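You operate a simulated robot arm through the tools that you are given. There is no shell and no other tool. Be economical: measure what you need, move in short steps, check, and stop when the job is done.

Carry out the task below with a simulated robot arm. There is one attempt and no reset: what you move stays moved.

JOB
Take the brown-banded oil bottle and leave it on the sample bench top. Put the pleated filter marked "B-72" from the lane along the fence on top of the square yellow pad and the pleated filter marked "B-71" on top of the white clean filter there. Take the 30 mm grey spacer block from the lane along the fence and put it on top of the white short yellow-banded film roll there. Fetch the small brown-banded foam panel from the lane along the fence and set it on the top of the feed table. Take the small yellow strap and put it on the ledge of the air board. Take the spare white wheel from the top of the feed table and leave it on the lane along the fence. Fetch the paper-wrapped sample pack from the top of the bagger bench and set it on the roll rack top shelf. Put the purple film scrap on the cage cart top shelf. Take the roll marked "Splice" from the rewind table top and put it on the core rack top. Put the tan-banded core on the cage cart top shelf away on the worktop of the feed supplies rack. The order is free. Set down upright: brown-banded oil bottle, pleated filter.

The check looks at the end state, three seconds after you hand in, the way a careful person would. Anything else that was tipped, shoved, dropped, spilled or broken makes it a failure.

ROBOT AND FRAMES
A 6-joint arm with a four-finger gripper on a trunk, on a base that drives. Base frame: it is fixed to the floor where the robot stands at the start and does not move with it; the origin is under the middle of the robot, x ahead of it, y to its left, z up; the surface under the hand at the start is at about z = 850. Units: mm, degrees, N and s.
With the tool pointing down near the work surface it reaches from about 100 to 920 mm from the robot's upright axis, wherever it stands. Its first joint turns from -166.0 to 166.0 degrees. Places, roughly: brown-banded oil bottle [750, 250, 1000]; cage cart top shelf [-2500, 6200, 1200]; clean filter [750, -500, 1000]; core rack top (72x15 cm) [3960, -3440, 800]; cream film tape roll, grey film tape roll, white f [3250, -3250, 750]; grey spacer block [1000, -500, 750]; lane along the fence [900, -500, 800]; ledge of the air board (52x13 cm) [1800, -2700, 620]; paper-wrapped sample pack [-2750, 3000, 750]; pleated filter [750, -500, 1000]; purple film scrap (12x6x5 cm) [-2300, 4600, 700]; roll rack top shelf (48x25 cm) [-2500, 5480, 1260]; sample bench top [-2400, -2500, 800]; short yellow-banded film roll [750, -750, 1000]; small brown-banded foam panel (17x8x5 cm) [1200, -600, 900]; small yellow strap (6x6x3 cm) [800, 900, 900]; spare white wheel (9x9x3 cm) [500, 1000, 900]; square yellow pad (6x6x4 cm) [1000, -700, 900]; tan-banded core [-2500, 6000, 1250]; top of the feed table [600, 600, 800]; worktop of the feed supplies rack [-2300, 1300, 900]. Payload 3.43 kg.
The tool frame sits at the grasp point between the pads (the TCP): z along the fingers, y along the line on which they close. The tips reach 30 mm beyond it. Largest opening 120 mm; the body of the gripper starts 85 mm behind the TCP.
Orientation is that of the tool frame in the base frame, as a unit quaternion [x, y, z, w]. With the fingers straight down and closing along the base's y, the tool's x points along the base's -x, its y along +y and its z along -z.

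CONTROLS
- The arm moves only by the tool send_rows. Its arguments are lists of equal length, an entry for each row: "linear": the shift along the tool's x, y, z in mm, a list of three; "turn": the turn, a rotation vector about the tool's x, y, z in degrees, a list of three; "jaw": the finger opening in mm, from 0 to 120. In form: {"linear": [[x, y, z], ...], "turn": [[rx, ry, rz], ...], "jaw": [jaw, ...]}. A call has 1 to 8 rows; each row shifts and turns the commanded pose from where the row before left it, along the tool's axes as they then stand. Rows are played at 5 a second. More than 50 mm and 8.6 degrees between two rows, or a gripper value outside its range, and nothing of the call is played. A pose out of reach is approached as far as the arm can. The call stops where the force on the tool passes 40 N (or 10 N more than at its start, if that is more) or the arm is blocked; 0.2 s more then pass. The fingers move at their own pace and stop on an object; they squeeze with about 37 N. The grip force told is the motor's: it shows also when the fingers shut on nothing. Time passes only in rows, and 0.2 s behind the last, so rows that do not move let the fingers close. The reply holds the time, the measured pose of the TCP, the force on the tool along the base axes, the opening and the grip force, in the units named above and with some noise, with the torque about the TCP (base axes, N m) and any sound that the robot's microphone picked up, and new pictures: "show" is both (left out), scene, wrist or none.
- Cameras (640 x 400 px; columns grow to the right, rows downward): "scene" is now at [55.9, 207, 1530.2]; the picture's right is [0.06, -1.00, 0.00], its down [-0.79, -0.04, -0.62] and it looks along [0.61, 0.03, -0.79] (base axes); focal length 220 px, centre (320, 200). "wrist" rides on the gripper at [71, -17, -121] in the tool frame; the picture's right is [0.23, 0.97, 0.00], its down [-0.81, 0.19, -0.55] and it looks along [-0.54, 0.13, 0.83] (tool axes); focal length 275 px, centre (320, 200). There is no depth. A picture from a camera that has moved, and an enlarged one, comes with that camera's place and axes in the base frame and with its lens.
- move_column(by): slides the trunk up (or, below 0, down) by that many mm; the arm and the scene camera ride with it, the base frame stays. It gives what a move gives, with no picture.
- steer(legs): drives the robot by 1 to 6 legs, each [ahead, left, turn to the left] in mm, mm and degrees, along the robot's own axes; the way and the turn of a leg run together, so that a leg with both is an arc; at most 1500 mm and 180 degrees a leg. The arm and the cameras ride along, it lands a little off, and it stops where it bumps. It gives what a move gives, and a new picture of the scene camera.
- aim_head(pan, tilt): turns the head with the scene camera to pan (to the left, within 120 degrees either way) and tilt (down, from -29 to 69), counted from straight ahead of the robot. It gives what a move gives, and a new picture of the scene camera.
- enlarge(camera, box): a new picture of the part [left, top, right, bottom] of that camera's present view, enlarged. It takes no simulated time.
- finish_job(): hands the job in; it is judged then, once.

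Go step by step. Nothing tells you exact positions but the pictures and the camera data: compare them with the known pose of the tool, close in by small moves and look again before you grip or let go. The budget is 546 turns and 360 pictures, counting those below and the enlarged ones. Unless the task says otherwise, let go and move clear before handing in, and close with one line.

The tools are called after "Call:" as a command line: name --argument value ..., lists and objects as JSON in quotes. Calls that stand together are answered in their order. send_rows: Moves the arm, as the interface text tells. Its arguments: {"type":"object","properties":{"linear":{"type":"array","items":{"type":"array","items":{"type":"number"}}},"turn":{"type":"array","items":{"type":"array","items":{"type":"number"}}},"jaw":{"type":"array","items":{"type":"number"}},"show":{"type":"string","enum":["both","scene","wrist","none"]}},"required":["linear","turn","jaw"]} The other tools are called the same way: move_column (by) slides the trunk up or down; steer (legs) drives the base; aim_head (pan, tilt) turns the head that bears the scene camera; enlarge (camera, box) takes an enlarged picture of a part of a camera's view; finish_job () hands the job in.

At the start:

```text
clock: 0.0
tool_pos: [478.5, -220.6, 1158.2]
tcp_rot: [0.0, 1.0, 0.0, 0.0]
ft_force: [-0.9, 1.1, -0.4]
torque: [0.02, 0.04, 0.0]
grip_width: 119.8
grip_force: 0.0
trunk travel left (down, up): [-125.0, 415.0]
robot x, y, heading: [-2.6, 0.1, -0.3]
head pan, tilt: [3.2, 52.0]
```

scene: 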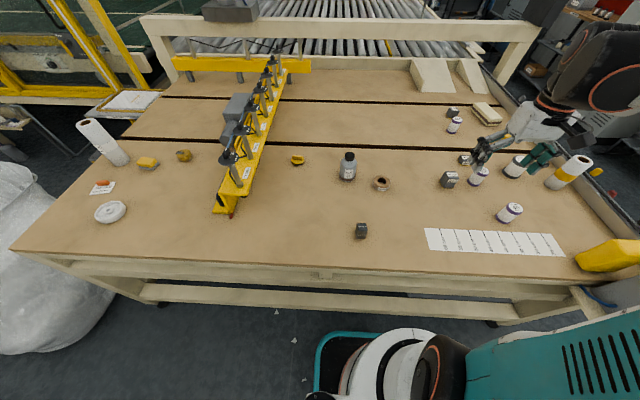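
wrist: 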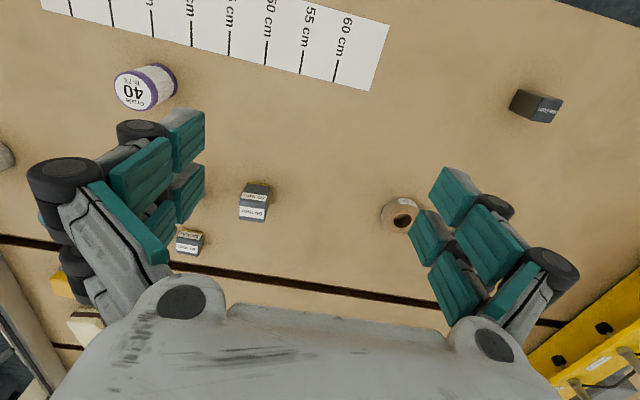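

I see a big table with lane on the right and feed table on the left of a yellow fence. I'll enlarge parts of the view to identify the objects first.

Call:
enlarge --camera "scene" --box '[400, 80, 640, 280]'

Call:
enlarge --camera "scene" --box '[60, 80, 400, 290]'

Call:
enlarge --camera "wrist" --box '[0, 0, 320, 280]'

```text
2.00 times, centred on (520, 180) of scene
camera zoom: at [55.9, 207.0, 1530.2], right [0.06, -1.0, 0.0], down [-0.79, -0.04, -0.62], along [0.61, 0.03, -0.79], focal length 439 px, centre (-80, 240)
```

zoom: 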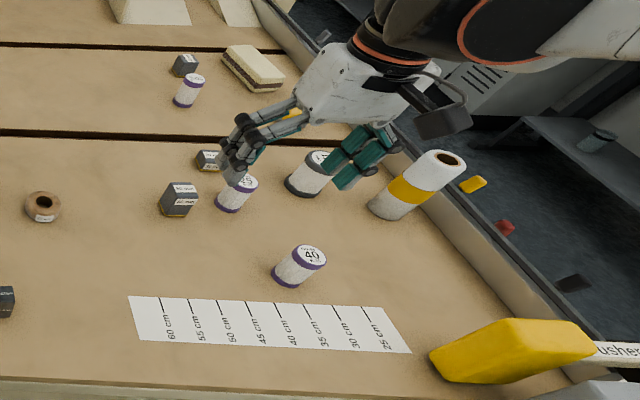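

```text
1.88 times, centred on (230, 185) of scene
camera zoom: at [55.9, 207.0, 1530.2], right [0.06, -1.0, 0.0], down [-0.79, -0.04, -0.62], along [0.61, 0.03, -0.79], focal length 414 px, centre (489, 228)
```

zoom: 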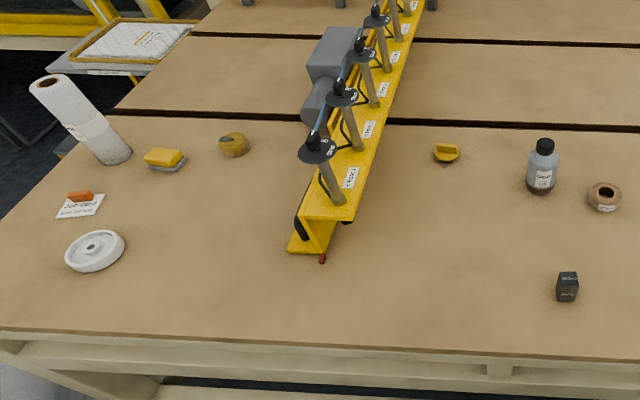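

```text
1.43 times, centred on (160, 140) of wrist
camera zoom: at [409.5, -237.6, 1281.0], right [-0.23, 0.97, 0.0], down [0.81, 0.19, 0.55], along [0.54, 0.13, -0.83], focal length 393 px, centre (549, 286)
```

zoom: 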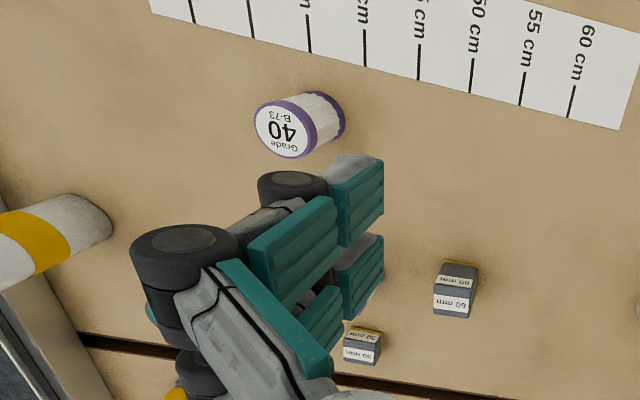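

The gripper hides part of the lane. I'll swing the hand left and back for a clear view.

Call:
send_rows --linear '[[15, 45, 0], [15, 45, 0], [15, 45, 0], [15, 45, 0], [15, 45, 0], [15, 45, 0], [15, 45, 0], [15, 45, 0]]' --turn '[[0, 0, 0], [0, 0, 0], [0, 0, 0], [0, 0, 0], [0, 0, 0], [0, 0, 0], [0, 0, 0], [0, 0, 0]]' --jaw '[120, 120, 120, 120, 120, 120, 120, 120]' --show "both"

Call:
aim_head --pan -35 --tilt 45

```text
clock: 1.8
tool_pos: [359.6, 140.0, 1158.9]
tcp_rot: [0.0, 1.0, 0.0, 0.0]
ft_force: [-0.1, -0.2, 0.2]
torque: [0.0, 0.01, -0.01]
grip_width: 120.1
grip_force: 0.0
trunk travel left (down, up): [-125.0, 415.0]
robot x, y, heading: [-0.6, -3.1, -0.0]
head pan, tilt: [3.2, 52.0]
camera scene: at [55.9, 207.3, 1530.1], right [0.06, -1.0, 0.0], down [-0.79, -0.04, -0.62], along [0.61, 0.03, -0.79], focal length 220 px, centre (320, 200)
camera wrist: at [289.9, 122.2, 1280.7], right [-0.23, 0.97, 0.0], down [0.81, 0.19, 0.55], along [0.54, 0.13, -0.83], focal length 275 px, centre (320, 200)
```

scene: 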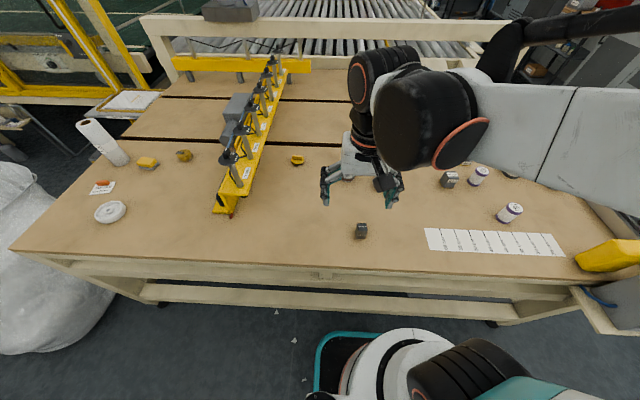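
wrist: 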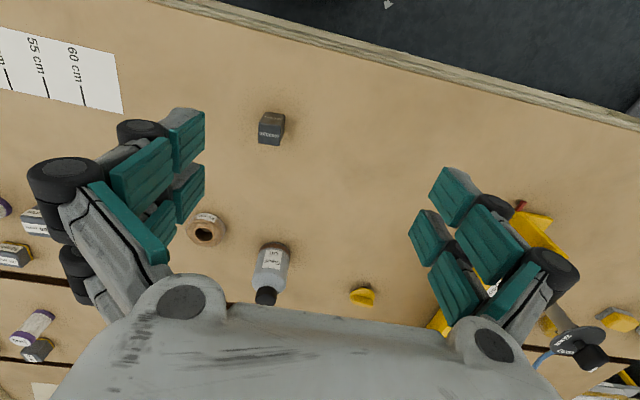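

```text
clock: 2.8
tool_pos: [359.8, 139.9, 1160.0]
tcp_rot: [0.0, 1.0, 0.001, 0.0]
ft_force: [-0.6, -0.1, -0.3]
torque: [0.0, -0.01, 0.02]
grip_width: 119.9
grip_force: 0.0
trunk travel left (down, up): [-125.0, 415.0]
robot x, y, heading: [-0.4, 2.8, 0.1]
head pan, tilt: [-35.0, 45.0]
camera scene: at [47.5, 156.4, 1539.8], right [-0.57, -0.82, 0.0], down [-0.58, 0.41, -0.71], along [0.58, -0.41, -0.71], focal length 220 px, centre (320, 200)
```

scene: 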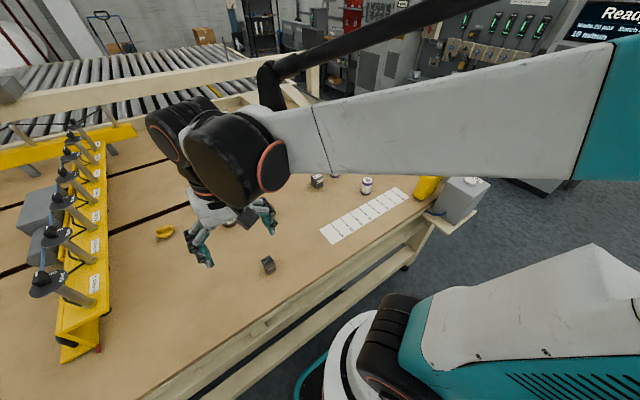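

The forearm now blocks the view, so I'll use the wrist camera over the lane instead.

Call:
send_rows --linear '[[-5, -49, -5], [-5, -49, -5], [-5, -49, -5], [-5, -49, -5], [-5, -49, -5], [-5, -49, -5], [-5, -49, -5], [-5, -49, -5]]' --turn '[[0, 0, 0], [0, 0, 0], [0, 0, 0], [0, 0, 0], [0, 0, 0], [0, 0, 0], [0, 0, 0], [0, 0, 0]]' --jaw '[120, 120, 120, 120, 120, 120, 120, 120]' --show "none"

Call:
send_rows --linear '[[-5, -49, 0], [-5, -49, 0], [-5, -49, 0], [-5, -49, 0], [0, 0, 0]]' --turn '[[0, 0, 0], [0, 0, 0], [0, 0, 0], [0, 0, 0], [0, 0, 0]]' --jaw '[120, 120, 120, 120, 120]' --show "both"

```text
clock: 4.4
tool_pos: [410.0, -86.5, 1190.9]
tcp_rot: [-0.111, 0.994, -0.001, -0.001]
ft_force: [-0.7, -0.9, 0.2]
torque: [0.03, -0.06, 0.0]
grip_width: 119.9
grip_force: 0.1
trunk travel left (down, up): [-125.0, 415.0]
robot x, y, heading: [0.4, -1.2, 0.2]
head pan, tilt: [-35.0, 45.0]
stopped in row 7: the arm was blocked; the commanded pose is now the measured one
```

```text
clock: 5.6
tool_pos: [464.3, -281.3, 1186.0]
tcp_rot: [-0.101, 0.995, 0.0, 0.0]
ft_force: [-0.5, -0.4, 0.0]
torque: [0.0, 0.01, 0.0]
grip_width: 120.0
grip_force: 0.0
trunk travel left (down, up): [-125.0, 415.0]
robot x, y, heading: [2.5, -3.4, -0.1]
head pan, tilt: [-35.0, 45.0]
camera scene: at [47.3, 156.5, 1539.8], right [-0.57, -0.82, 0.0], down [-0.58, 0.4, -0.71], along [0.58, -0.4, -0.71], focal length 220 px, centre (320, 200)
camera wrist: at [399.6, -314.2, 1306.1], right [-0.42, 0.91, 0.0], down [0.76, 0.35, 0.55], along [0.5, 0.23, -0.83], focal length 275 px, centre (320, 200)
```

scene: 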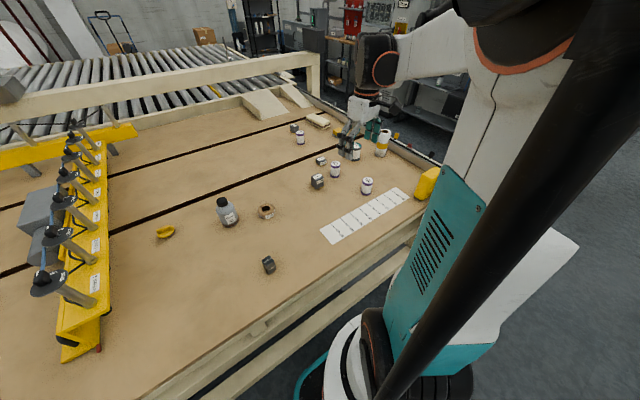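
wrist: 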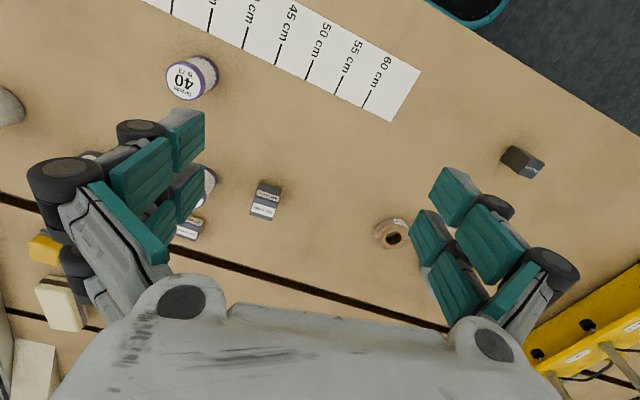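

Call:
enlarge --camera "scene" --box '[240, 90, 440, 215]'

```text
3.20 times, centred on (340, 152) of scene
camera zoom: at [47.3, 156.5, 1539.8], right [-0.57, -0.82, 0.0], down [-0.58, 0.4, -0.71], along [0.58, -0.4, -0.71], focal length 703 px, centre (256, 352)
```

zoom: 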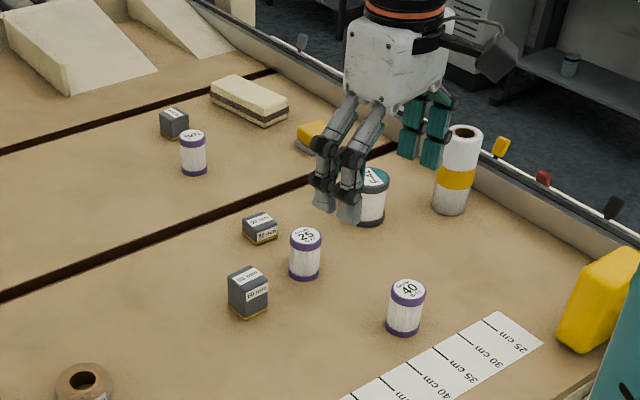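

I can place most objects. Now I'll survey the room with the head to plan routes.

Call:
aim_head --pan -75 --tilt 15

Call:
aim_head --pan -118 --tilt 10

Call:
aim_head --pan 118 --tilt 10

Call:
aim_head --pan 60 --tilt 20

Call:
aim_head --pan 0 --tilt 10

```text
clock: 6.7
tool_pos: [464.8, -281.0, 1184.5]
tcp_rot: [-0.101, 0.995, 0.0, 0.0]
ft_force: [-0.4, -0.2, -0.5]
torque: [-0.03, 0.04, 0.02]
grip_width: 120.1
grip_force: 0.1
trunk travel left (down, up): [-125.0, 415.0]
robot x, y, heading: [-0.9, 2.3, -0.1]
head pan, tilt: [-75.0, 15.0]
camera scene: at [5.1, 112.7, 1586.5], right [-0.97, -0.26, 0.0], down [-0.07, 0.25, -0.97], along [0.25, -0.93, -0.26], focal length 220 px, centre (320, 200)
```

scene: 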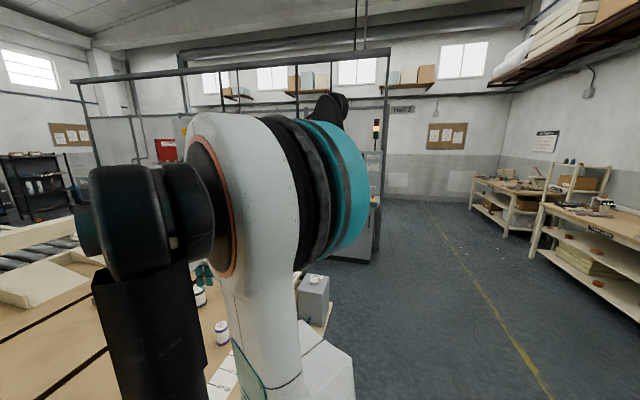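

```text
clock: 7.8
tool_pos: [465.2, -280.8, 1183.9]
tcp_rot: [-0.101, 0.995, 0.0, 0.001]
ft_force: [-0.1, 0.2, 0.0]
torque: [-0.02, 0.05, 0.02]
grip_width: 119.6
grip_force: 0.0
trunk travel left (down, up): [-125.0, 415.0]
robot x, y, heading: [-1.7, 0.0, 0.1]
head pan, tilt: [-118.0, 10.0]
camera scene: at [-62.8, 120.8, 1594.7], right [-0.88, 0.47, 0.0], down [0.08, 0.15, -0.98], along [-0.46, -0.87, -0.17], focal length 220 px, centre (320, 200)
```

scene: 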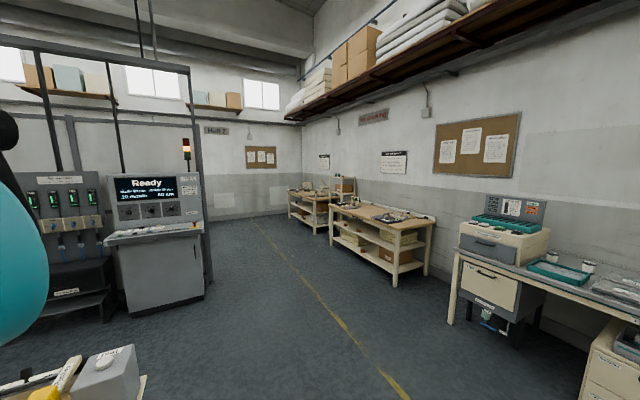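

```text
clock: 11.1
tool_pos: [465.7, -281.9, 1184.1]
tcp_rot: [-0.102, 0.995, 0.0, 0.0]
ft_force: [-0.7, 0.1, -1.4]
torque: [0.02, 0.0, 0.02]
grip_width: 120.0
grip_force: 0.1
trunk travel left (down, up): [-125.0, 415.0]
robot x, y, heading: [0.3, -1.8, -0.1]
head pan, tilt: [118.0, 10.0]
camera scene: at [-62.8, 285.1, 1594.7], right [0.88, 0.47, 0.0], down [0.08, -0.15, -0.98], along [-0.46, 0.87, -0.17], focal length 220 px, centre (320, 200)
```

scene: 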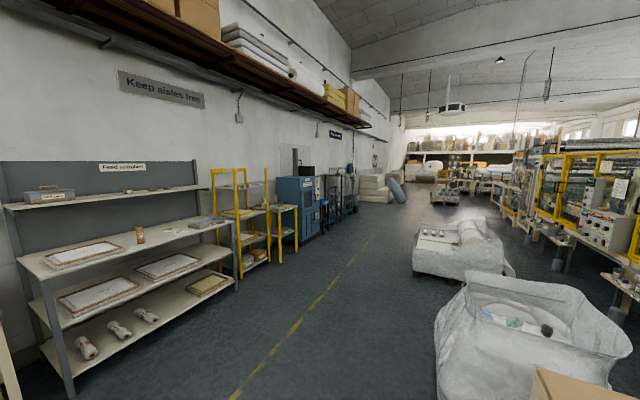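

```text
clock: 12.4
tool_pos: [464.8, -280.8, 1184.8]
tcp_rot: [-0.101, 0.995, 0.0, 0.0]
ft_force: [0.4, -0.2, -0.5]
torque: [0.01, -0.02, 0.02]
grip_width: 120.0
grip_force: 0.0
trunk travel left (down, up): [-125.0, 415.0]
robot x, y, heading: [0.1, 3.0, 0.0]
head pan, tilt: [60.0, 20.0]
camera scene: at [27.3, 283.6, 1578.5], right [0.87, -0.5, 0.0], down [-0.17, -0.3, -0.94], along [0.47, 0.81, -0.34], focal length 220 px, centre (320, 200)
```

scene: 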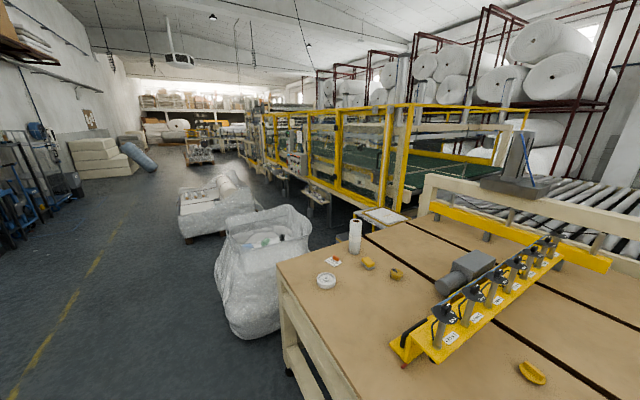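

```text
clock: 13.7
tool_pos: [465.7, -283.0, 1183.6]
tcp_rot: [-0.102, 0.995, 0.0, 0.0]
ft_force: [0.3, 0.2, -0.8]
torque: [0.03, 0.02, 0.01]
grip_width: 119.9
grip_force: 0.0
trunk travel left (down, up): [-125.0, 415.0]
robot x, y, heading: [-2.1, -0.5, 0.0]
head pan, tilt: [0.0, 10.0]
camera scene: at [73.8, 203.0, 1594.7], right [0.0, -1.0, 0.0], down [-0.17, 0.0, -0.98], along [0.98, 0.0, -0.17], focal length 220 px, centre (320, 200)
```

scene: 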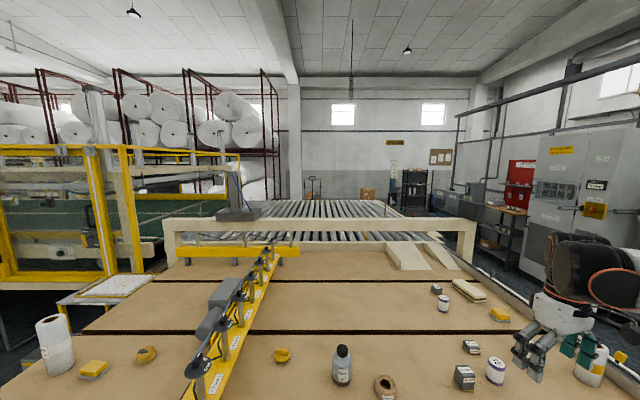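

The aisle to the right of the table looks free. I'll back off, slide right and drive up alongside the lane, facing it.

Call:
aim_head --pan -60 --tilt 35

Call:
steer --legs '[[-300, 0, 0], [0, -1400, 0]]'

```text
clock: 15.0
tool_pos: [464.7, -282.9, 1183.9]
tcp_rot: [-0.101, 0.995, 0.0, 0.001]
ft_force: [0.1, -0.8, -0.8]
torque: [-0.01, 0.04, -0.03]
grip_width: 119.9
grip_force: 0.0
trunk travel left (down, up): [-125.0, 415.0]
robot x, y, heading: [2.1, 0.2, 0.1]
head pan, tilt: [-60.0, 35.0]
camera scene: at [24.9, 126.7, 1554.6], right [-0.87, -0.5, 0.0], down [-0.29, 0.5, -0.82], along [0.41, -0.71, -0.57], focal length 220 px, centre (320, 200)
```

scene: 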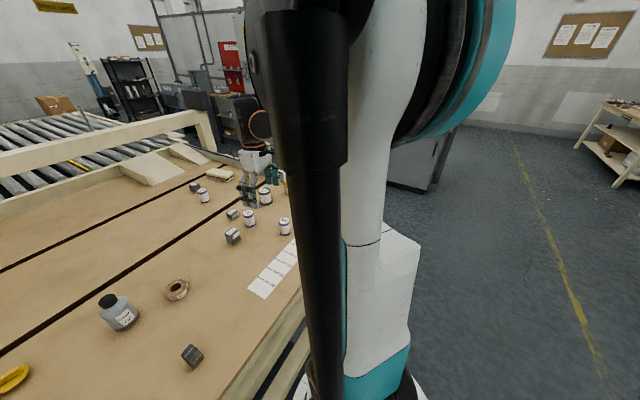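

```text
clock: 23.8
tool_pos: [172.9, -1743.6, 1183.7]
tcp_rot: [-0.101, 0.995, 0.001, -0.001]
ft_force: [0.0, -0.3, 0.2]
torque: [0.01, 0.01, -0.01]
grip_width: 120.1
grip_force: 0.1
trunk travel left (down, up): [-125.0, 415.0]
robot x, y, heading: [-293.2, -1462.0, -0.0]
head pan, tilt: [-60.0, 35.0]
camera scene: at [-266.8, -1334.4, 1554.6], right [-0.87, -0.5, 0.0], down [-0.29, 0.5, -0.82], along [0.41, -0.71, -0.57], focal length 220 px, centre (320, 200)
```

scene: 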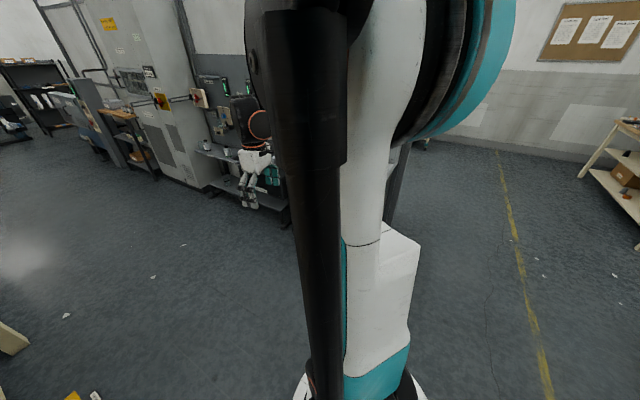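

Call:
steer --legs '[[1260, 0, 0], [0, 0, 90]]'

Call:
aim_head --pan 0 --tilt 50

```text
clock: 34.0
tool_pos: [1241.4, -996.7, 1184.4]
tcp_rot: [0.776, -0.631, -0.001, 0.0]
ft_force: [-0.3, -0.5, 0.5]
torque: [-0.02, 0.03, 0.04]
grip_width: 120.3
grip_force: 0.1
trunk travel left (down, up): [-125.0, 415.0]
robot x, y, heading: [961.2, -1462.1, 90.1]
head pan, tilt: [-60.0, 35.0]
camera scene: at [837.1, -1436.1, 1554.6], right [0.5, -0.87, 0.0], down [-0.5, -0.29, -0.82], along [0.71, 0.41, -0.57], focal length 220 px, centre (320, 200)
```

scene: 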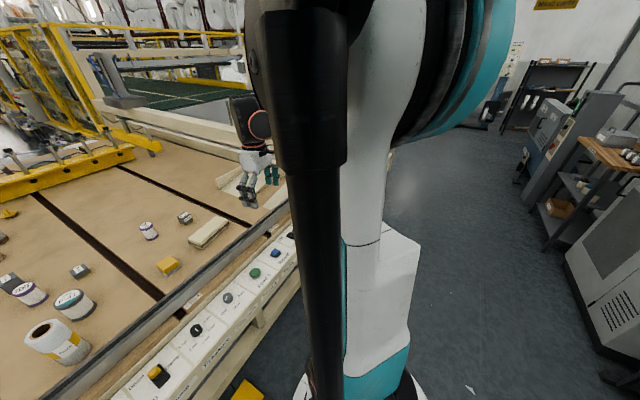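

```text
clock: 35.3
tool_pos: [1242.1, -996.5, 1185.1]
tcp_rot: [0.775, -0.632, 0.0, -0.001]
ft_force: [0.7, 0.1, -0.1]
torque: [-0.03, -0.03, 0.02]
grip_width: 120.1
grip_force: 0.1
trunk travel left (down, up): [-125.0, 415.0]
robot x, y, heading: [957.1, -1461.0, 90.3]
head pan, tilt: [0.0, 50.0]
camera scene: at [760.9, -1403.2, 1532.9], right [1.0, 0.0, 0.0], down [0.0, -0.77, -0.64], along [0.0, 0.64, -0.77], focal length 220 px, centre (320, 200)
```

scene: 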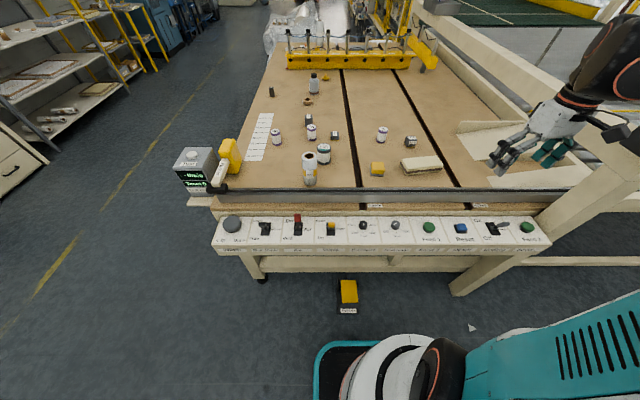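

Call:
enlarge --camera "scene" --box '[240, 60, 480, 210]'

```text
2.67 times, centred on (360, 135) of scene
camera zoom: at [760.9, -1403.2, 1532.9], right [1.0, 0.0, 0.0], down [0.0, -0.77, -0.64], along [0.0, 0.64, -0.77], focal length 586 px, centre (213, 373)
```

zoom: 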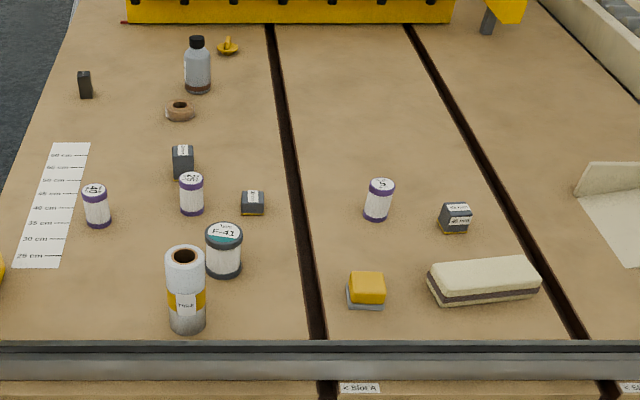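

Call:
steer --legs '[[165, 20, 0]]'

```text
clock: 36.9
tool_pos: [1221.8, -841.8, 1185.2]
tcp_rot: [0.776, -0.631, 0.001, 0.0]
ft_force: [0.8, 0.4, 0.4]
torque: [-0.03, 0.01, -0.04]
grip_width: 120.1
grip_force: 0.1
trunk travel left (down, up): [-125.0, 415.0]
robot x, y, heading: [942.3, -1307.5, 90.1]
head pan, tilt: [0.0, 50.0]
stopped in leg 1: the robot was blocked; the commanded pose is now the measured one
camera scene: at [741.2, -1249.1, 1532.8], right [1.0, 0.0, 0.0], down [0.0, -0.77, -0.64], along [0.0, 0.64, -0.77], focal length 220 px, centre (320, 200)
```

scene: 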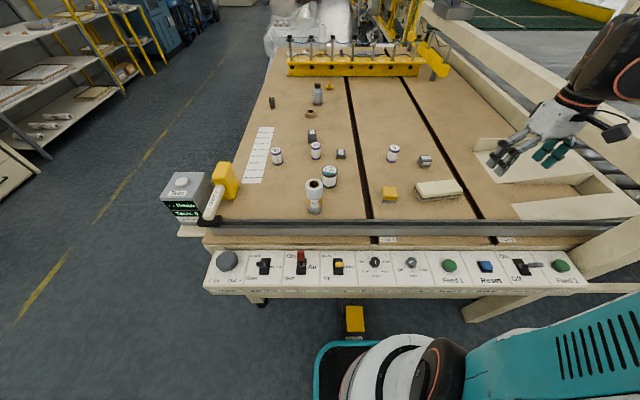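

The base stopped near the foot pedal; I'll back off slightly. Then straighten the hand and move it over the lane to read labels with the wrist camera.

Call:
steer --legs '[[-12, 0, 0]]'

Call:
send_rows --linear '[[0, 0, 0], [0, 0, 0], [-37, 49, 0], [-37, 49, 0], [-37, 49, 0], [-37, 49, 0], [-37, 49, 0], [-37, 49, 0]]' --turn '[[0, 0, 5.8], [0, 0, 5.8], [0, 0, 0], [0, 0, 0], [0, 0, 0], [0, 0, 0], [0, 0, 0], [0, 0, 0]]' --jaw '[120, 120, 120, 120, 120, 120, 120, 120]' --show "both"

```text
clock: 37.6
tool_pos: [1220.4, -855.9, 1183.8]
tcp_rot: [0.776, -0.631, 0.0, 0.0]
ft_force: [-0.3, 0.3, 0.8]
torque: [0.03, 0.0, 0.01]
grip_width: 120.0
grip_force: 0.0
trunk travel left (down, up): [-125.0, 415.0]
robot x, y, heading: [940.9, -1320.9, 90.4]
head pan, tilt: [0.0, 50.0]
camera scene: at [741.1, -1262.6, 1532.9], right [1.0, 0.0, 0.0], down [0.0, -0.77, -0.64], along [0.0, 0.64, -0.77], focal length 220 px, centre (320, 200)
```

scene: 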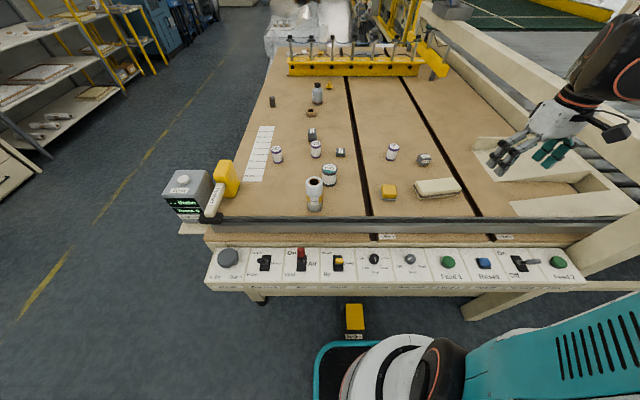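

```text
refused: row 3 steps farther than a row can; nothing moved
```

Call:
send_rows --linear '[[0, 0, 0], [0, 0, 0], [-28, 41, 0], [-28, 41, 0], [-28, 41, 0], [-28, 41, 0], [-28, 41, 0], [-28, 41, 0]]' --turn '[[0, 0, 5.8], [0, 0, 5.8], [0, 0, 0], [0, 0, 0], [0, 0, 0], [0, 0, 0], [0, 0, 0], [0, 0, 0]]' --jaw '[120, 120, 120, 120, 120, 120, 120, 120]' --show "both"

```text
clock: 39.4
tool_pos: [974.1, -691.6, 1183.7]
tcp_rot: [0.708, -0.706, 0.0, 0.0]
ft_force: [-0.7, 0.0, 0.3]
torque: [0.01, 0.04, 0.0]
grip_width: 120.0
grip_force: 0.1
trunk travel left (down, up): [-125.0, 415.0]
robot x, y, heading: [942.5, -1323.5, 90.1]
head pan, tilt: [0.0, 50.0]
camera scene: at [740.8, -1261.5, 1532.8], right [1.0, 0.0, 0.0], down [0.0, -0.77, -0.64], along [0.0, 0.64, -0.77], focal length 220 px, centre (320, 200)
camera wrist: at [992.9, -762.7, 1306.1], right [-0.97, -0.23, 0.0], down [-0.19, 0.81, 0.55], along [-0.13, 0.54, -0.83], focal length 275 px, centre (320, 200)
```

scene: 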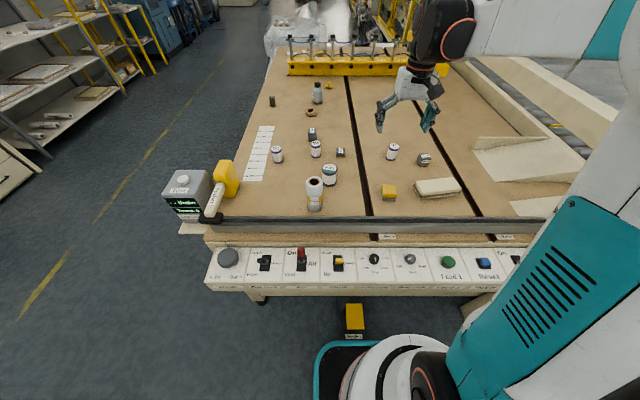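
wrist: 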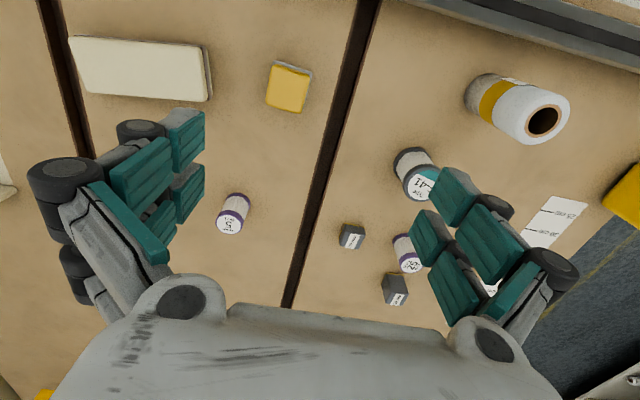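

Call:
enlarge --camera "wrist" --box '[200, 170, 440, 310]'

Call:
send_rows --linear '[[0, 40, 20], [0, 40, 20], [0, 40, 20], [0, 0, 0]]' --turn '[[0, 0, 0], [0, 0, 0], [0, 0, 0], [0, 0, 0]]' --jaw '[120, 120, 120, 120]' --show "wrist"

```text
2.67 times, centred on (320, 240) of wrist
camera zoom: at [992.9, -762.7, 1306.1], right [-0.97, -0.23, 0.0], down [-0.19, 0.81, 0.55], along [-0.13, 0.54, -0.83], focal length 734 px, centre (320, 93)
```

zoom: 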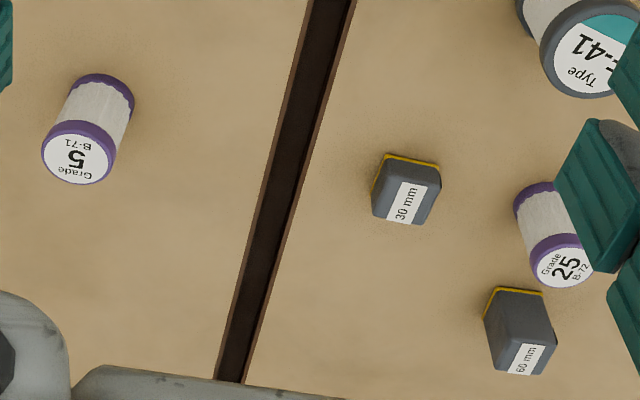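

```text
clock: 40.4
tool_pos: [853.9, -688.1, 1128.2]
tcp_rot: [0.708, -0.706, 0.0, 0.0]
ft_force: [-0.3, 0.5, 0.3]
torque: [-0.05, -0.03, -0.01]
grip_width: 119.9
grip_force: 0.0
trunk travel left (down, up): [-125.0, 415.0]
robot x, y, heading: [939.9, -1321.9, 90.4]
head pan, tilt: [0.0, 50.0]
camera wrist: at [872.6, -760.4, 1250.1], right [-0.97, -0.23, 0.0], down [-0.2, 0.81, 0.55], along [-0.13, 0.54, -0.83], focal length 275 px, centre (320, 200)
```

wrist: 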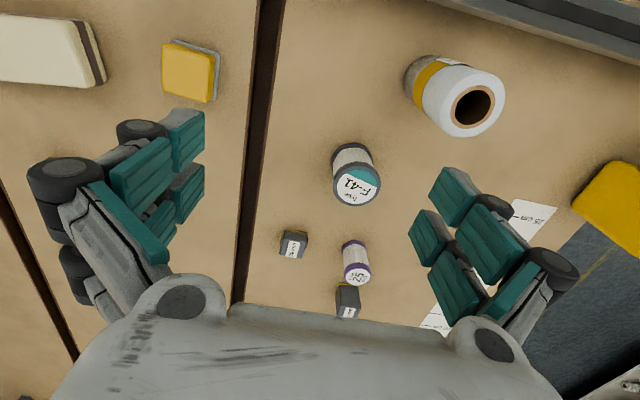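

Labels read: B‑71 is the far "5" filter (~1080,‑429), B‑72 the "25" (~719,‑411), the 30 mm block is at (~840,‑411) and the clean filter F‑41 is at (~780,‑590). First I'll go above B‑71.

Call:
send_rows --linear '[[-37, -32, 16], [-37, -32, 16], [-37, -32, 16], [-37, -32, 16], [-37, -32, 16], [-37, -32, 16], [-37, -32, 16], [0, 0, 0]]' --turn '[[0, 0, 0], [0, 0, 0], [0, 0, 0], [0, 0, 0], [0, 0, 0], [0, 0, 0], [0, 0, 0], [0, 0, 0]]' --jaw '[120, 120, 120, 120, 120, 120, 120, 120]' --show "both"

```text
refused: row 1 steps farther than a row can; nothing moved
```

Call:
send_rows --linear '[[-32, -28, 14], [-32, -28, 14], [-32, -28, 14], [-32, -28, 14], [-32, -28, 14], [-32, -28, 14], [-32, -28, 14], [-35, -28, 14]]' --turn '[[0, 0, 0], [0, 0, 0], [0, 0, 0], [0, 0, 0], [0, 0, 0], [0, 0, 0], [0, 0, 0], [0, 0, 0]]' --jaw '[120, 120, 120, 120, 120, 120, 120, 120]' --show "both"

```text
clock: 42.2
tool_pos: [1079.3, -428.2, 1012.0]
tcp_rot: [0.708, -0.706, 0.0, 0.001]
ft_force: [0.8, 0.2, 0.1]
torque: [0.01, 0.03, 0.02]
grip_width: 119.6
grip_force: 0.0
trunk travel left (down, up): [-125.0, 415.0]
robot x, y, heading: [944.7, -1320.8, 90.4]
head pan, tilt: [0.0, 50.0]
camera scene: at [741.4, -1261.5, 1532.8], right [1.0, 0.0, 0.0], down [0.0, -0.77, -0.64], along [0.0, 0.64, -0.77], focal length 220 px, centre (320, 200)
camera wrist: at [1096.9, -500.9, 1133.6], right [-0.97, -0.23, 0.0], down [-0.2, 0.81, 0.55], along [-0.13, 0.54, -0.83], focal length 275 px, centre (320, 200)
```

scene: 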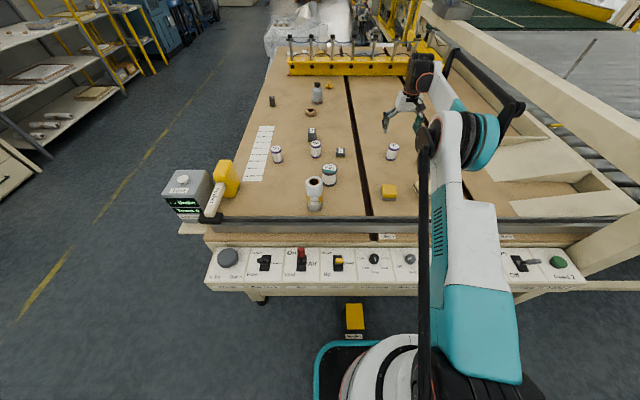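
wrist: 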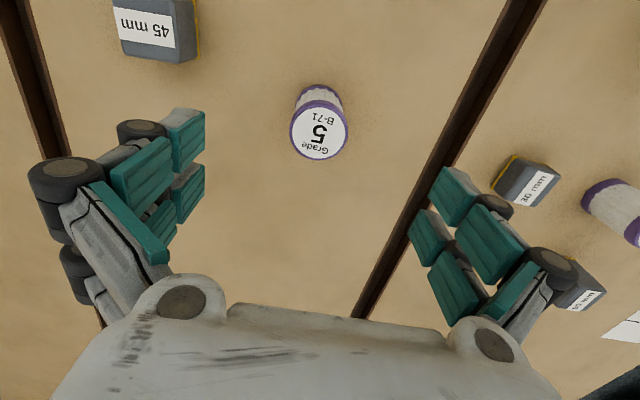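

The filter top lines up under the TCP. Descend to z≈888 and grip.

Call:
send_rows --linear '[[0, 0, 45], [0, 0, 45], [0, 0, 34], [0, 0, 0], [0, 0, 0], [0, 0, 0]]' --turn '[[0, 0, 0], [0, 0, 0], [0, 0, 0], [0, 0, 0], [0, 0, 0], [0, 0, 0]]' --jaw '[120, 120, 120, 120, 20, 20]' --show "wrist"

```text
clock: 43.6
tool_pos: [1075.8, -429.9, 889.8]
tcp_rot: [0.708, -0.706, 0.0, 0.001]
ft_force: [-0.7, -1.9, 2.1]
torque: [-0.07, -0.01, 0.02]
grip_width: 46.6
grip_force: 37.3
trunk travel left (down, up): [-125.0, 415.0]
robot x, y, heading: [943.0, -1320.3, 90.1]
head pan, tilt: [0.0, 50.0]
camera wrist: at [1095.0, -501.5, 1012.0], right [-0.97, -0.23, 0.0], down [-0.2, 0.81, 0.55], along [-0.13, 0.54, -0.83], focal length 275 px, centre (320, 200)
```

wrist: 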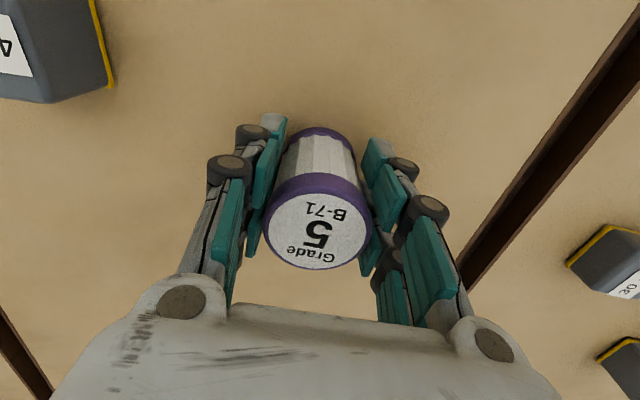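

Gripped (46.6 mm wide, top ≈924). Lift and carry above the clean filter.

Call:
send_rows --linear '[[0, 0, -45], [0, 0, -45], [0, 0, -45]]' --turn '[[0, 0, 0], [0, 0, 0], [0, 0, 0]]' --jaw '[20, 20, 20]' --show "none"

Call:
send_rows --linear '[[22.9, 42.3, 0], [22.9, 42.3, 0], [22.9, 42.3, 0], [22.9, 42.3, 0], [22.9, 42.3, 0], [22.9, 42.3, 0], [22.9, 42.3, 0], [0, 0, 0]]' --turn '[[0, 0, 0], [0, 0, 0], [0, 0, 0], [0, 0, 0], [0, 0, 0], [0, 0, 0], [0, 0, 0], [0, 0, 0]]' --jaw '[20, 20, 20, 20, 20, 20, 20, 20]' --show "both"

```text
clock: 44.4
tool_pos: [1077.4, -427.2, 1025.6]
tcp_rot: [0.708, -0.706, -0.001, 0.0]
ft_force: [-0.5, -0.3, -0.5]
torque: [0.03, -0.05, -0.01]
grip_width: 46.5
grip_force: 37.4
trunk travel left (down, up): [-125.0, 415.0]
robot x, y, heading: [939.4, -1322.8, 90.3]
head pan, tilt: [0.0, 50.0]
```

```text
clock: 46.2
tool_pos: [782.1, -590.0, 1022.5]
tcp_rot: [0.709, -0.706, 0.001, 0.0]
ft_force: [-0.4, -0.3, -0.9]
torque: [0.0, -0.04, -0.02]
grip_width: 46.5
grip_force: 36.7
trunk travel left (down, up): [-125.0, 415.0]
robot x, y, heading: [942.5, -1320.0, 90.1]
head pan, tilt: [0.0, 50.0]
camera scene: at [740.5, -1262.1, 1532.8], right [1.0, 0.0, 0.0], down [0.0, -0.77, -0.64], along [0.0, 0.64, -0.77], focal length 220 px, centre (320, 200)
camera wrist: at [799.9, -662.3, 1143.7], right [-0.97, -0.23, 0.0], down [-0.2, 0.81, 0.55], along [-0.13, 0.54, -0.83], focal length 275 px, centre (320, 200)
```

scene: 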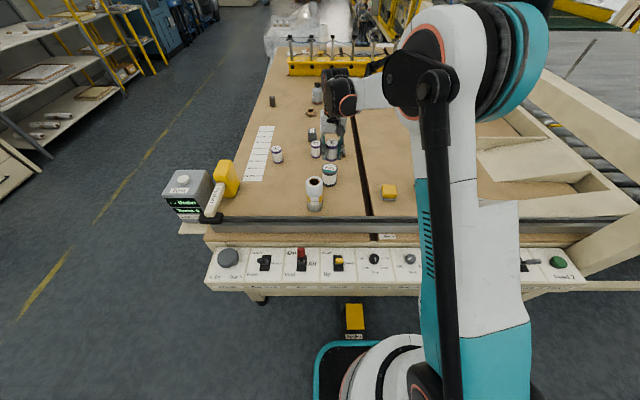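
wrist: 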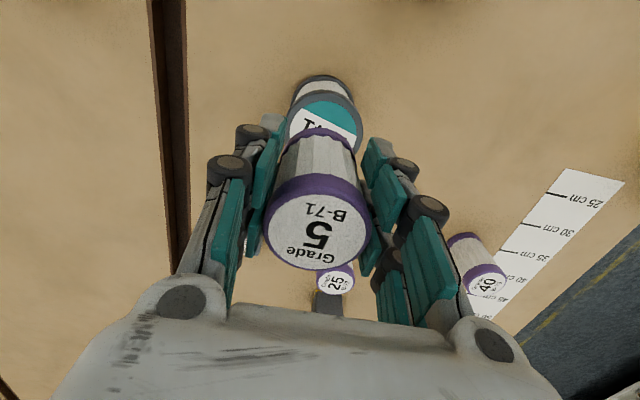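

Call:
enlarge --camera "wrist" --box '[240, 60, 400, 160]'

Call:
enlarge --camera "scene" --box '[280, 120, 400, 220]'

```text
4.00 times, centred on (320, 110) of wrist
camera zoom: at [799.9, -662.3, 1143.7], right [-0.97, -0.23, 0.0], down [-0.2, 0.81, 0.55], along [-0.13, 0.54, -0.83], focal length 1101 px, centre (320, 560)
```

zoom: 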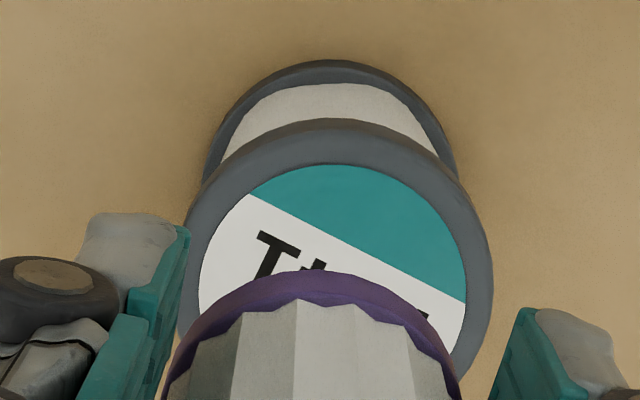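

```text
4.00 times, centred on (340, 170) of scene
camera zoom: at [740.5, -1262.1, 1532.8], right [1.0, 0.0, 0.0], down [0.0, -0.77, -0.64], along [0.0, 0.64, -0.77], focal length 879 px, centre (240, 320)
```

zoom: 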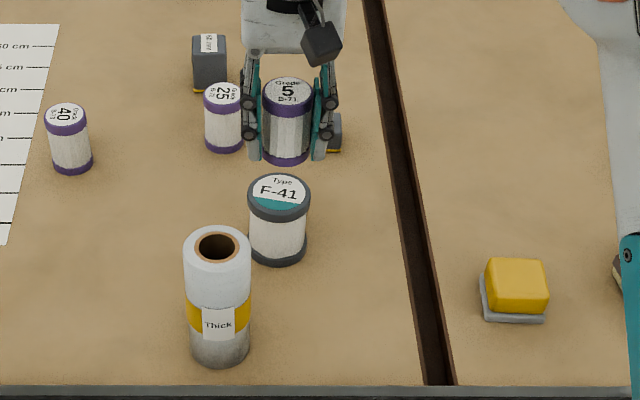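

Alignment is within ~3 mm. Lower in small steps until contact.

Call:
send_rows --linear '[[2, 2, 20], [0, 0, 18], [0, 0, 3]]' --turn '[[0, 0, 0], [0, 0, 0], [0, 0, 0]]' --jaw '[20, 20, 20]' --show "scene"

Call:
enlarge --camera "scene" --box '[300, 130, 360, 190]'

```text
clock: 47.0
tool_pos: [780.2, -593.2, 981.4]
tcp_rot: [0.709, -0.706, 0.0, 0.0]
ft_force: [0.0, 0.9, 0.0]
torque: [-0.03, -0.01, 0.03]
grip_width: 46.7
grip_force: 37.5
trunk travel left (down, up): [-125.0, 415.0]
robot x, y, heading: [940.1, -1318.1, 90.0]
head pan, tilt: [0.0, 50.0]
camera scene: at [741.0, -1261.8, 1532.8], right [1.0, 0.0, 0.0], down [0.0, -0.77, -0.64], along [0.0, 0.64, -0.77], focal length 220 px, centre (320, 200)
```

scene: 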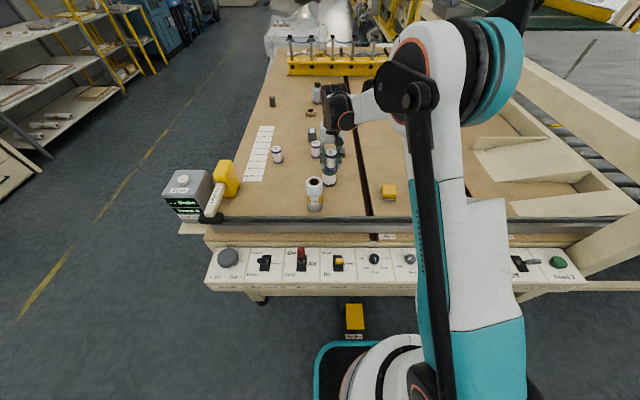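

```text
6.67 times, centred on (330, 160) of scene
camera zoom: at [741.0, -1261.8, 1532.8], right [1.0, 0.0, 0.0], down [0.0, -0.77, -0.64], along [0.0, 0.64, -0.77], focal length 1465 px, centre (253, 467)
```

zoom: 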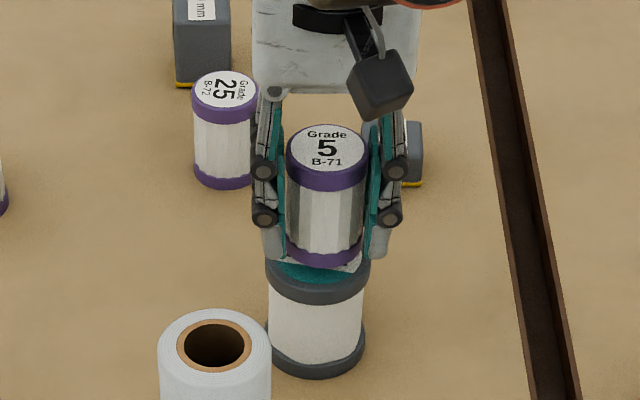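

Call:
send_rows --linear '[[0, 0, 3], [0, 0, 3], [0, 0, 3]]' --turn '[[0, 0, 0], [0, 0, 0], [0, 0, 0]]' --jaw '[20, 20, 20]' --show "none"

Call:
enlarge --camera "scene" --box '[300, 130, 360, 190]'

```text
clock: 47.8
tool_pos: [779.8, -592.2, 972.5]
tcp_rot: [0.708, -0.706, 0.0, 0.0]
ft_force: [0.3, 0.0, -0.9]
torque: [-0.01, -0.01, -0.03]
grip_width: 46.4
grip_force: 36.9
trunk travel left (down, up): [-125.0, 415.0]
robot x, y, heading: [936.4, -1320.5, 90.2]
head pan, tilt: [0.0, 50.0]
```

```text
6.67 times, centred on (330, 160) of scene
camera zoom: at [741.0, -1261.9, 1532.8], right [1.0, 0.0, 0.0], down [0.0, -0.77, -0.64], along [0.0, 0.64, -0.77], focal length 1465 px, centre (253, 467)
```

zoom: 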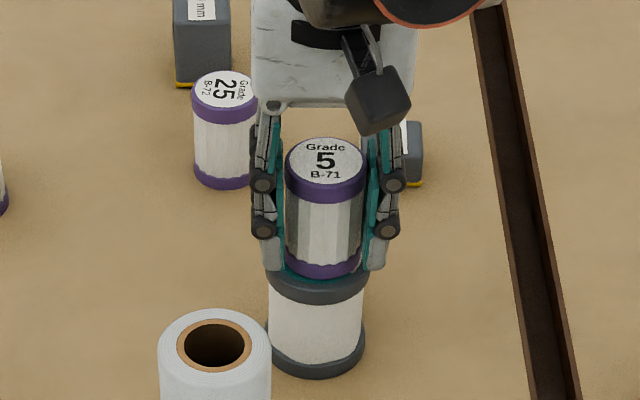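

Call:
send_rows --linear '[[0, 0, 2.5], [0, 0, 2.5], [0, 0, 2.5]]' --turn '[[0, 0, 0], [0, 0, 0], [0, 0, 0]]' --jaw '[20, 20, 20]' --show "none"

```text
clock: 48.6
tool_pos: [779.4, -594.1, 967.8]
tcp_rot: [0.708, -0.706, 0.0, -0.001]
ft_force: [-1.9, 8.6, 32.6]
torque: [0.42, 0.04, 0.02]
grip_width: 46.8
grip_force: 36.6
trunk travel left (down, up): [-125.0, 415.0]
robot x, y, heading: [938.1, -1320.2, 90.1]
head pan, tilt: [0.0, 50.0]
```

Contact made. Ease off 2 mm, release, and look.

Call:
send_rows --linear '[[0, 0, -2.5], [0, 0, 0], [0, 0, 0], [0, 0, 0]]' --turn '[[0, 0, 0], [0, 0, 0], [0, 0, 0], [0, 0, 0]]' --jaw '[20, 48, 60, 90]' --show "none"

Call:
send_rows --linear '[[0, 0, -40], [0, 0, -45], [0, 0, -45]]' --turn '[[0, 0, 0], [0, 0, 0], [0, 0, 0]]' --jaw '[90, 90, 90]' --show "wrist"

Call:
enlarge --camera "scene" --box '[280, 120, 400, 220]'

```text
clock: 49.6
tool_pos: [779.1, -591.7, 967.8]
tcp_rot: [0.709, -0.706, 0.0, 0.001]
ft_force: [-0.7, -0.1, 0.1]
torque: [-0.01, 0.03, -0.01]
grip_width: 90.1
grip_force: 0.0
trunk travel left (down, up): [-125.0, 415.0]
robot x, y, heading: [940.4, -1316.6, 90.1]
head pan, tilt: [0.0, 50.0]
```

```text
clock: 50.4
tool_pos: [777.3, -591.4, 1095.9]
tcp_rot: [0.708, -0.706, 0.0, 0.0]
ft_force: [-0.1, 0.3, 0.3]
torque: [0.0, 0.01, 0.0]
grip_width: 90.1
grip_force: 0.2
trunk travel left (down, up): [-125.0, 415.0]
robot x, y, heading: [943.2, -1320.7, 90.2]
head pan, tilt: [0.0, 50.0]
camera wrist: at [796.7, -662.9, 1217.5], right [-0.97, -0.23, 0.0], down [-0.2, 0.81, 0.55], along [-0.13, 0.54, -0.83], focal length 275 px, centre (320, 200)
```

wrist: 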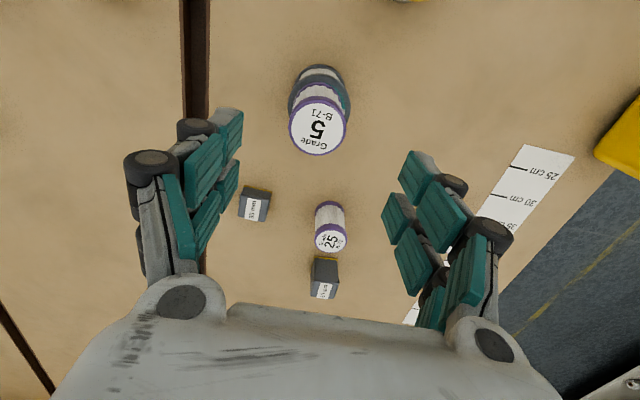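

```text
4.00 times, centred on (340, 170) of scene
camera zoom: at [741.0, -1262.0, 1532.9], right [1.0, 0.0, 0.0], down [0.0, -0.77, -0.64], along [0.0, 0.64, -0.77], focal length 879 px, centre (240, 320)
```

zoom: 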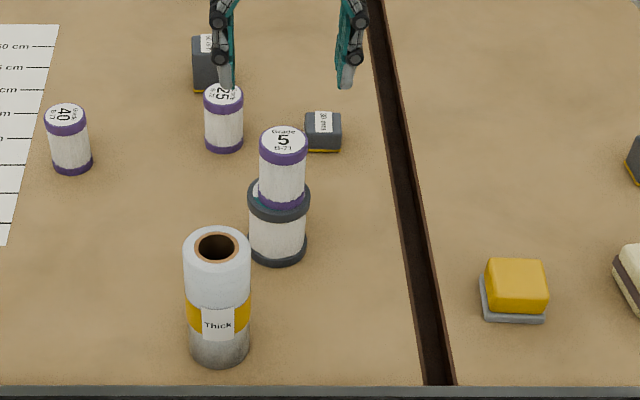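

B‑71 stands on the clean filter. Next the 30 mm spacer block.

Call:
send_rows --linear '[[-43, -15.5, 0], [-43, -15.5, 0], [-43, -15.5, 0], [-43, -15.5, 0], [0, 0, 45], [0, 0, 45], [0, 0, 0]]' --turn '[[0, 0, 0], [0, 0, 0], [0, 0, 0], [0, 0, 0], [0, 0, 0], [0, 0, 0], [0, 0, 0]]' --jaw '[90, 90, 90, 90, 90, 90, 90]' --show "wrist"

```text
clock: 52.0
tool_pos: [840.0, -424.3, 1002.9]
tcp_rot: [0.708, -0.706, 0.0, 0.0]
ft_force: [-0.6, 0.7, -0.9]
torque: [-0.11, 0.02, 0.0]
grip_width: 89.9
grip_force: 0.0
out of reach, approached as far as the arm can: row 4
trunk travel left (down, up): [-125.0, 415.0]
robot x, y, heading: [941.7, -1321.3, 90.4]
head pan, tilt: [0.0, 50.0]
camera wrist: at [858.2, -495.6, 1124.4], right [-0.97, -0.23, 0.0], down [-0.2, 0.81, 0.55], along [-0.13, 0.54, -0.83], focal length 275 px, centre (320, 200)
```

wrist: 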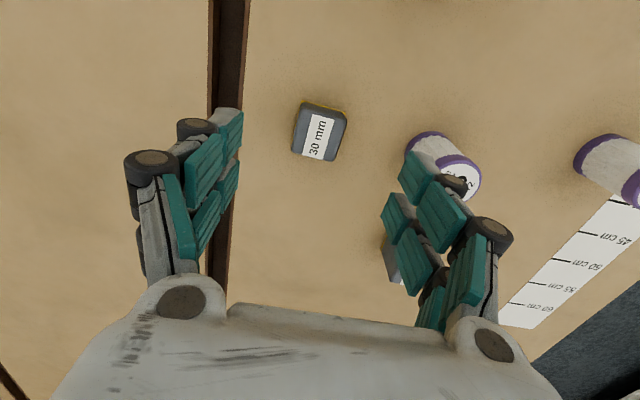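

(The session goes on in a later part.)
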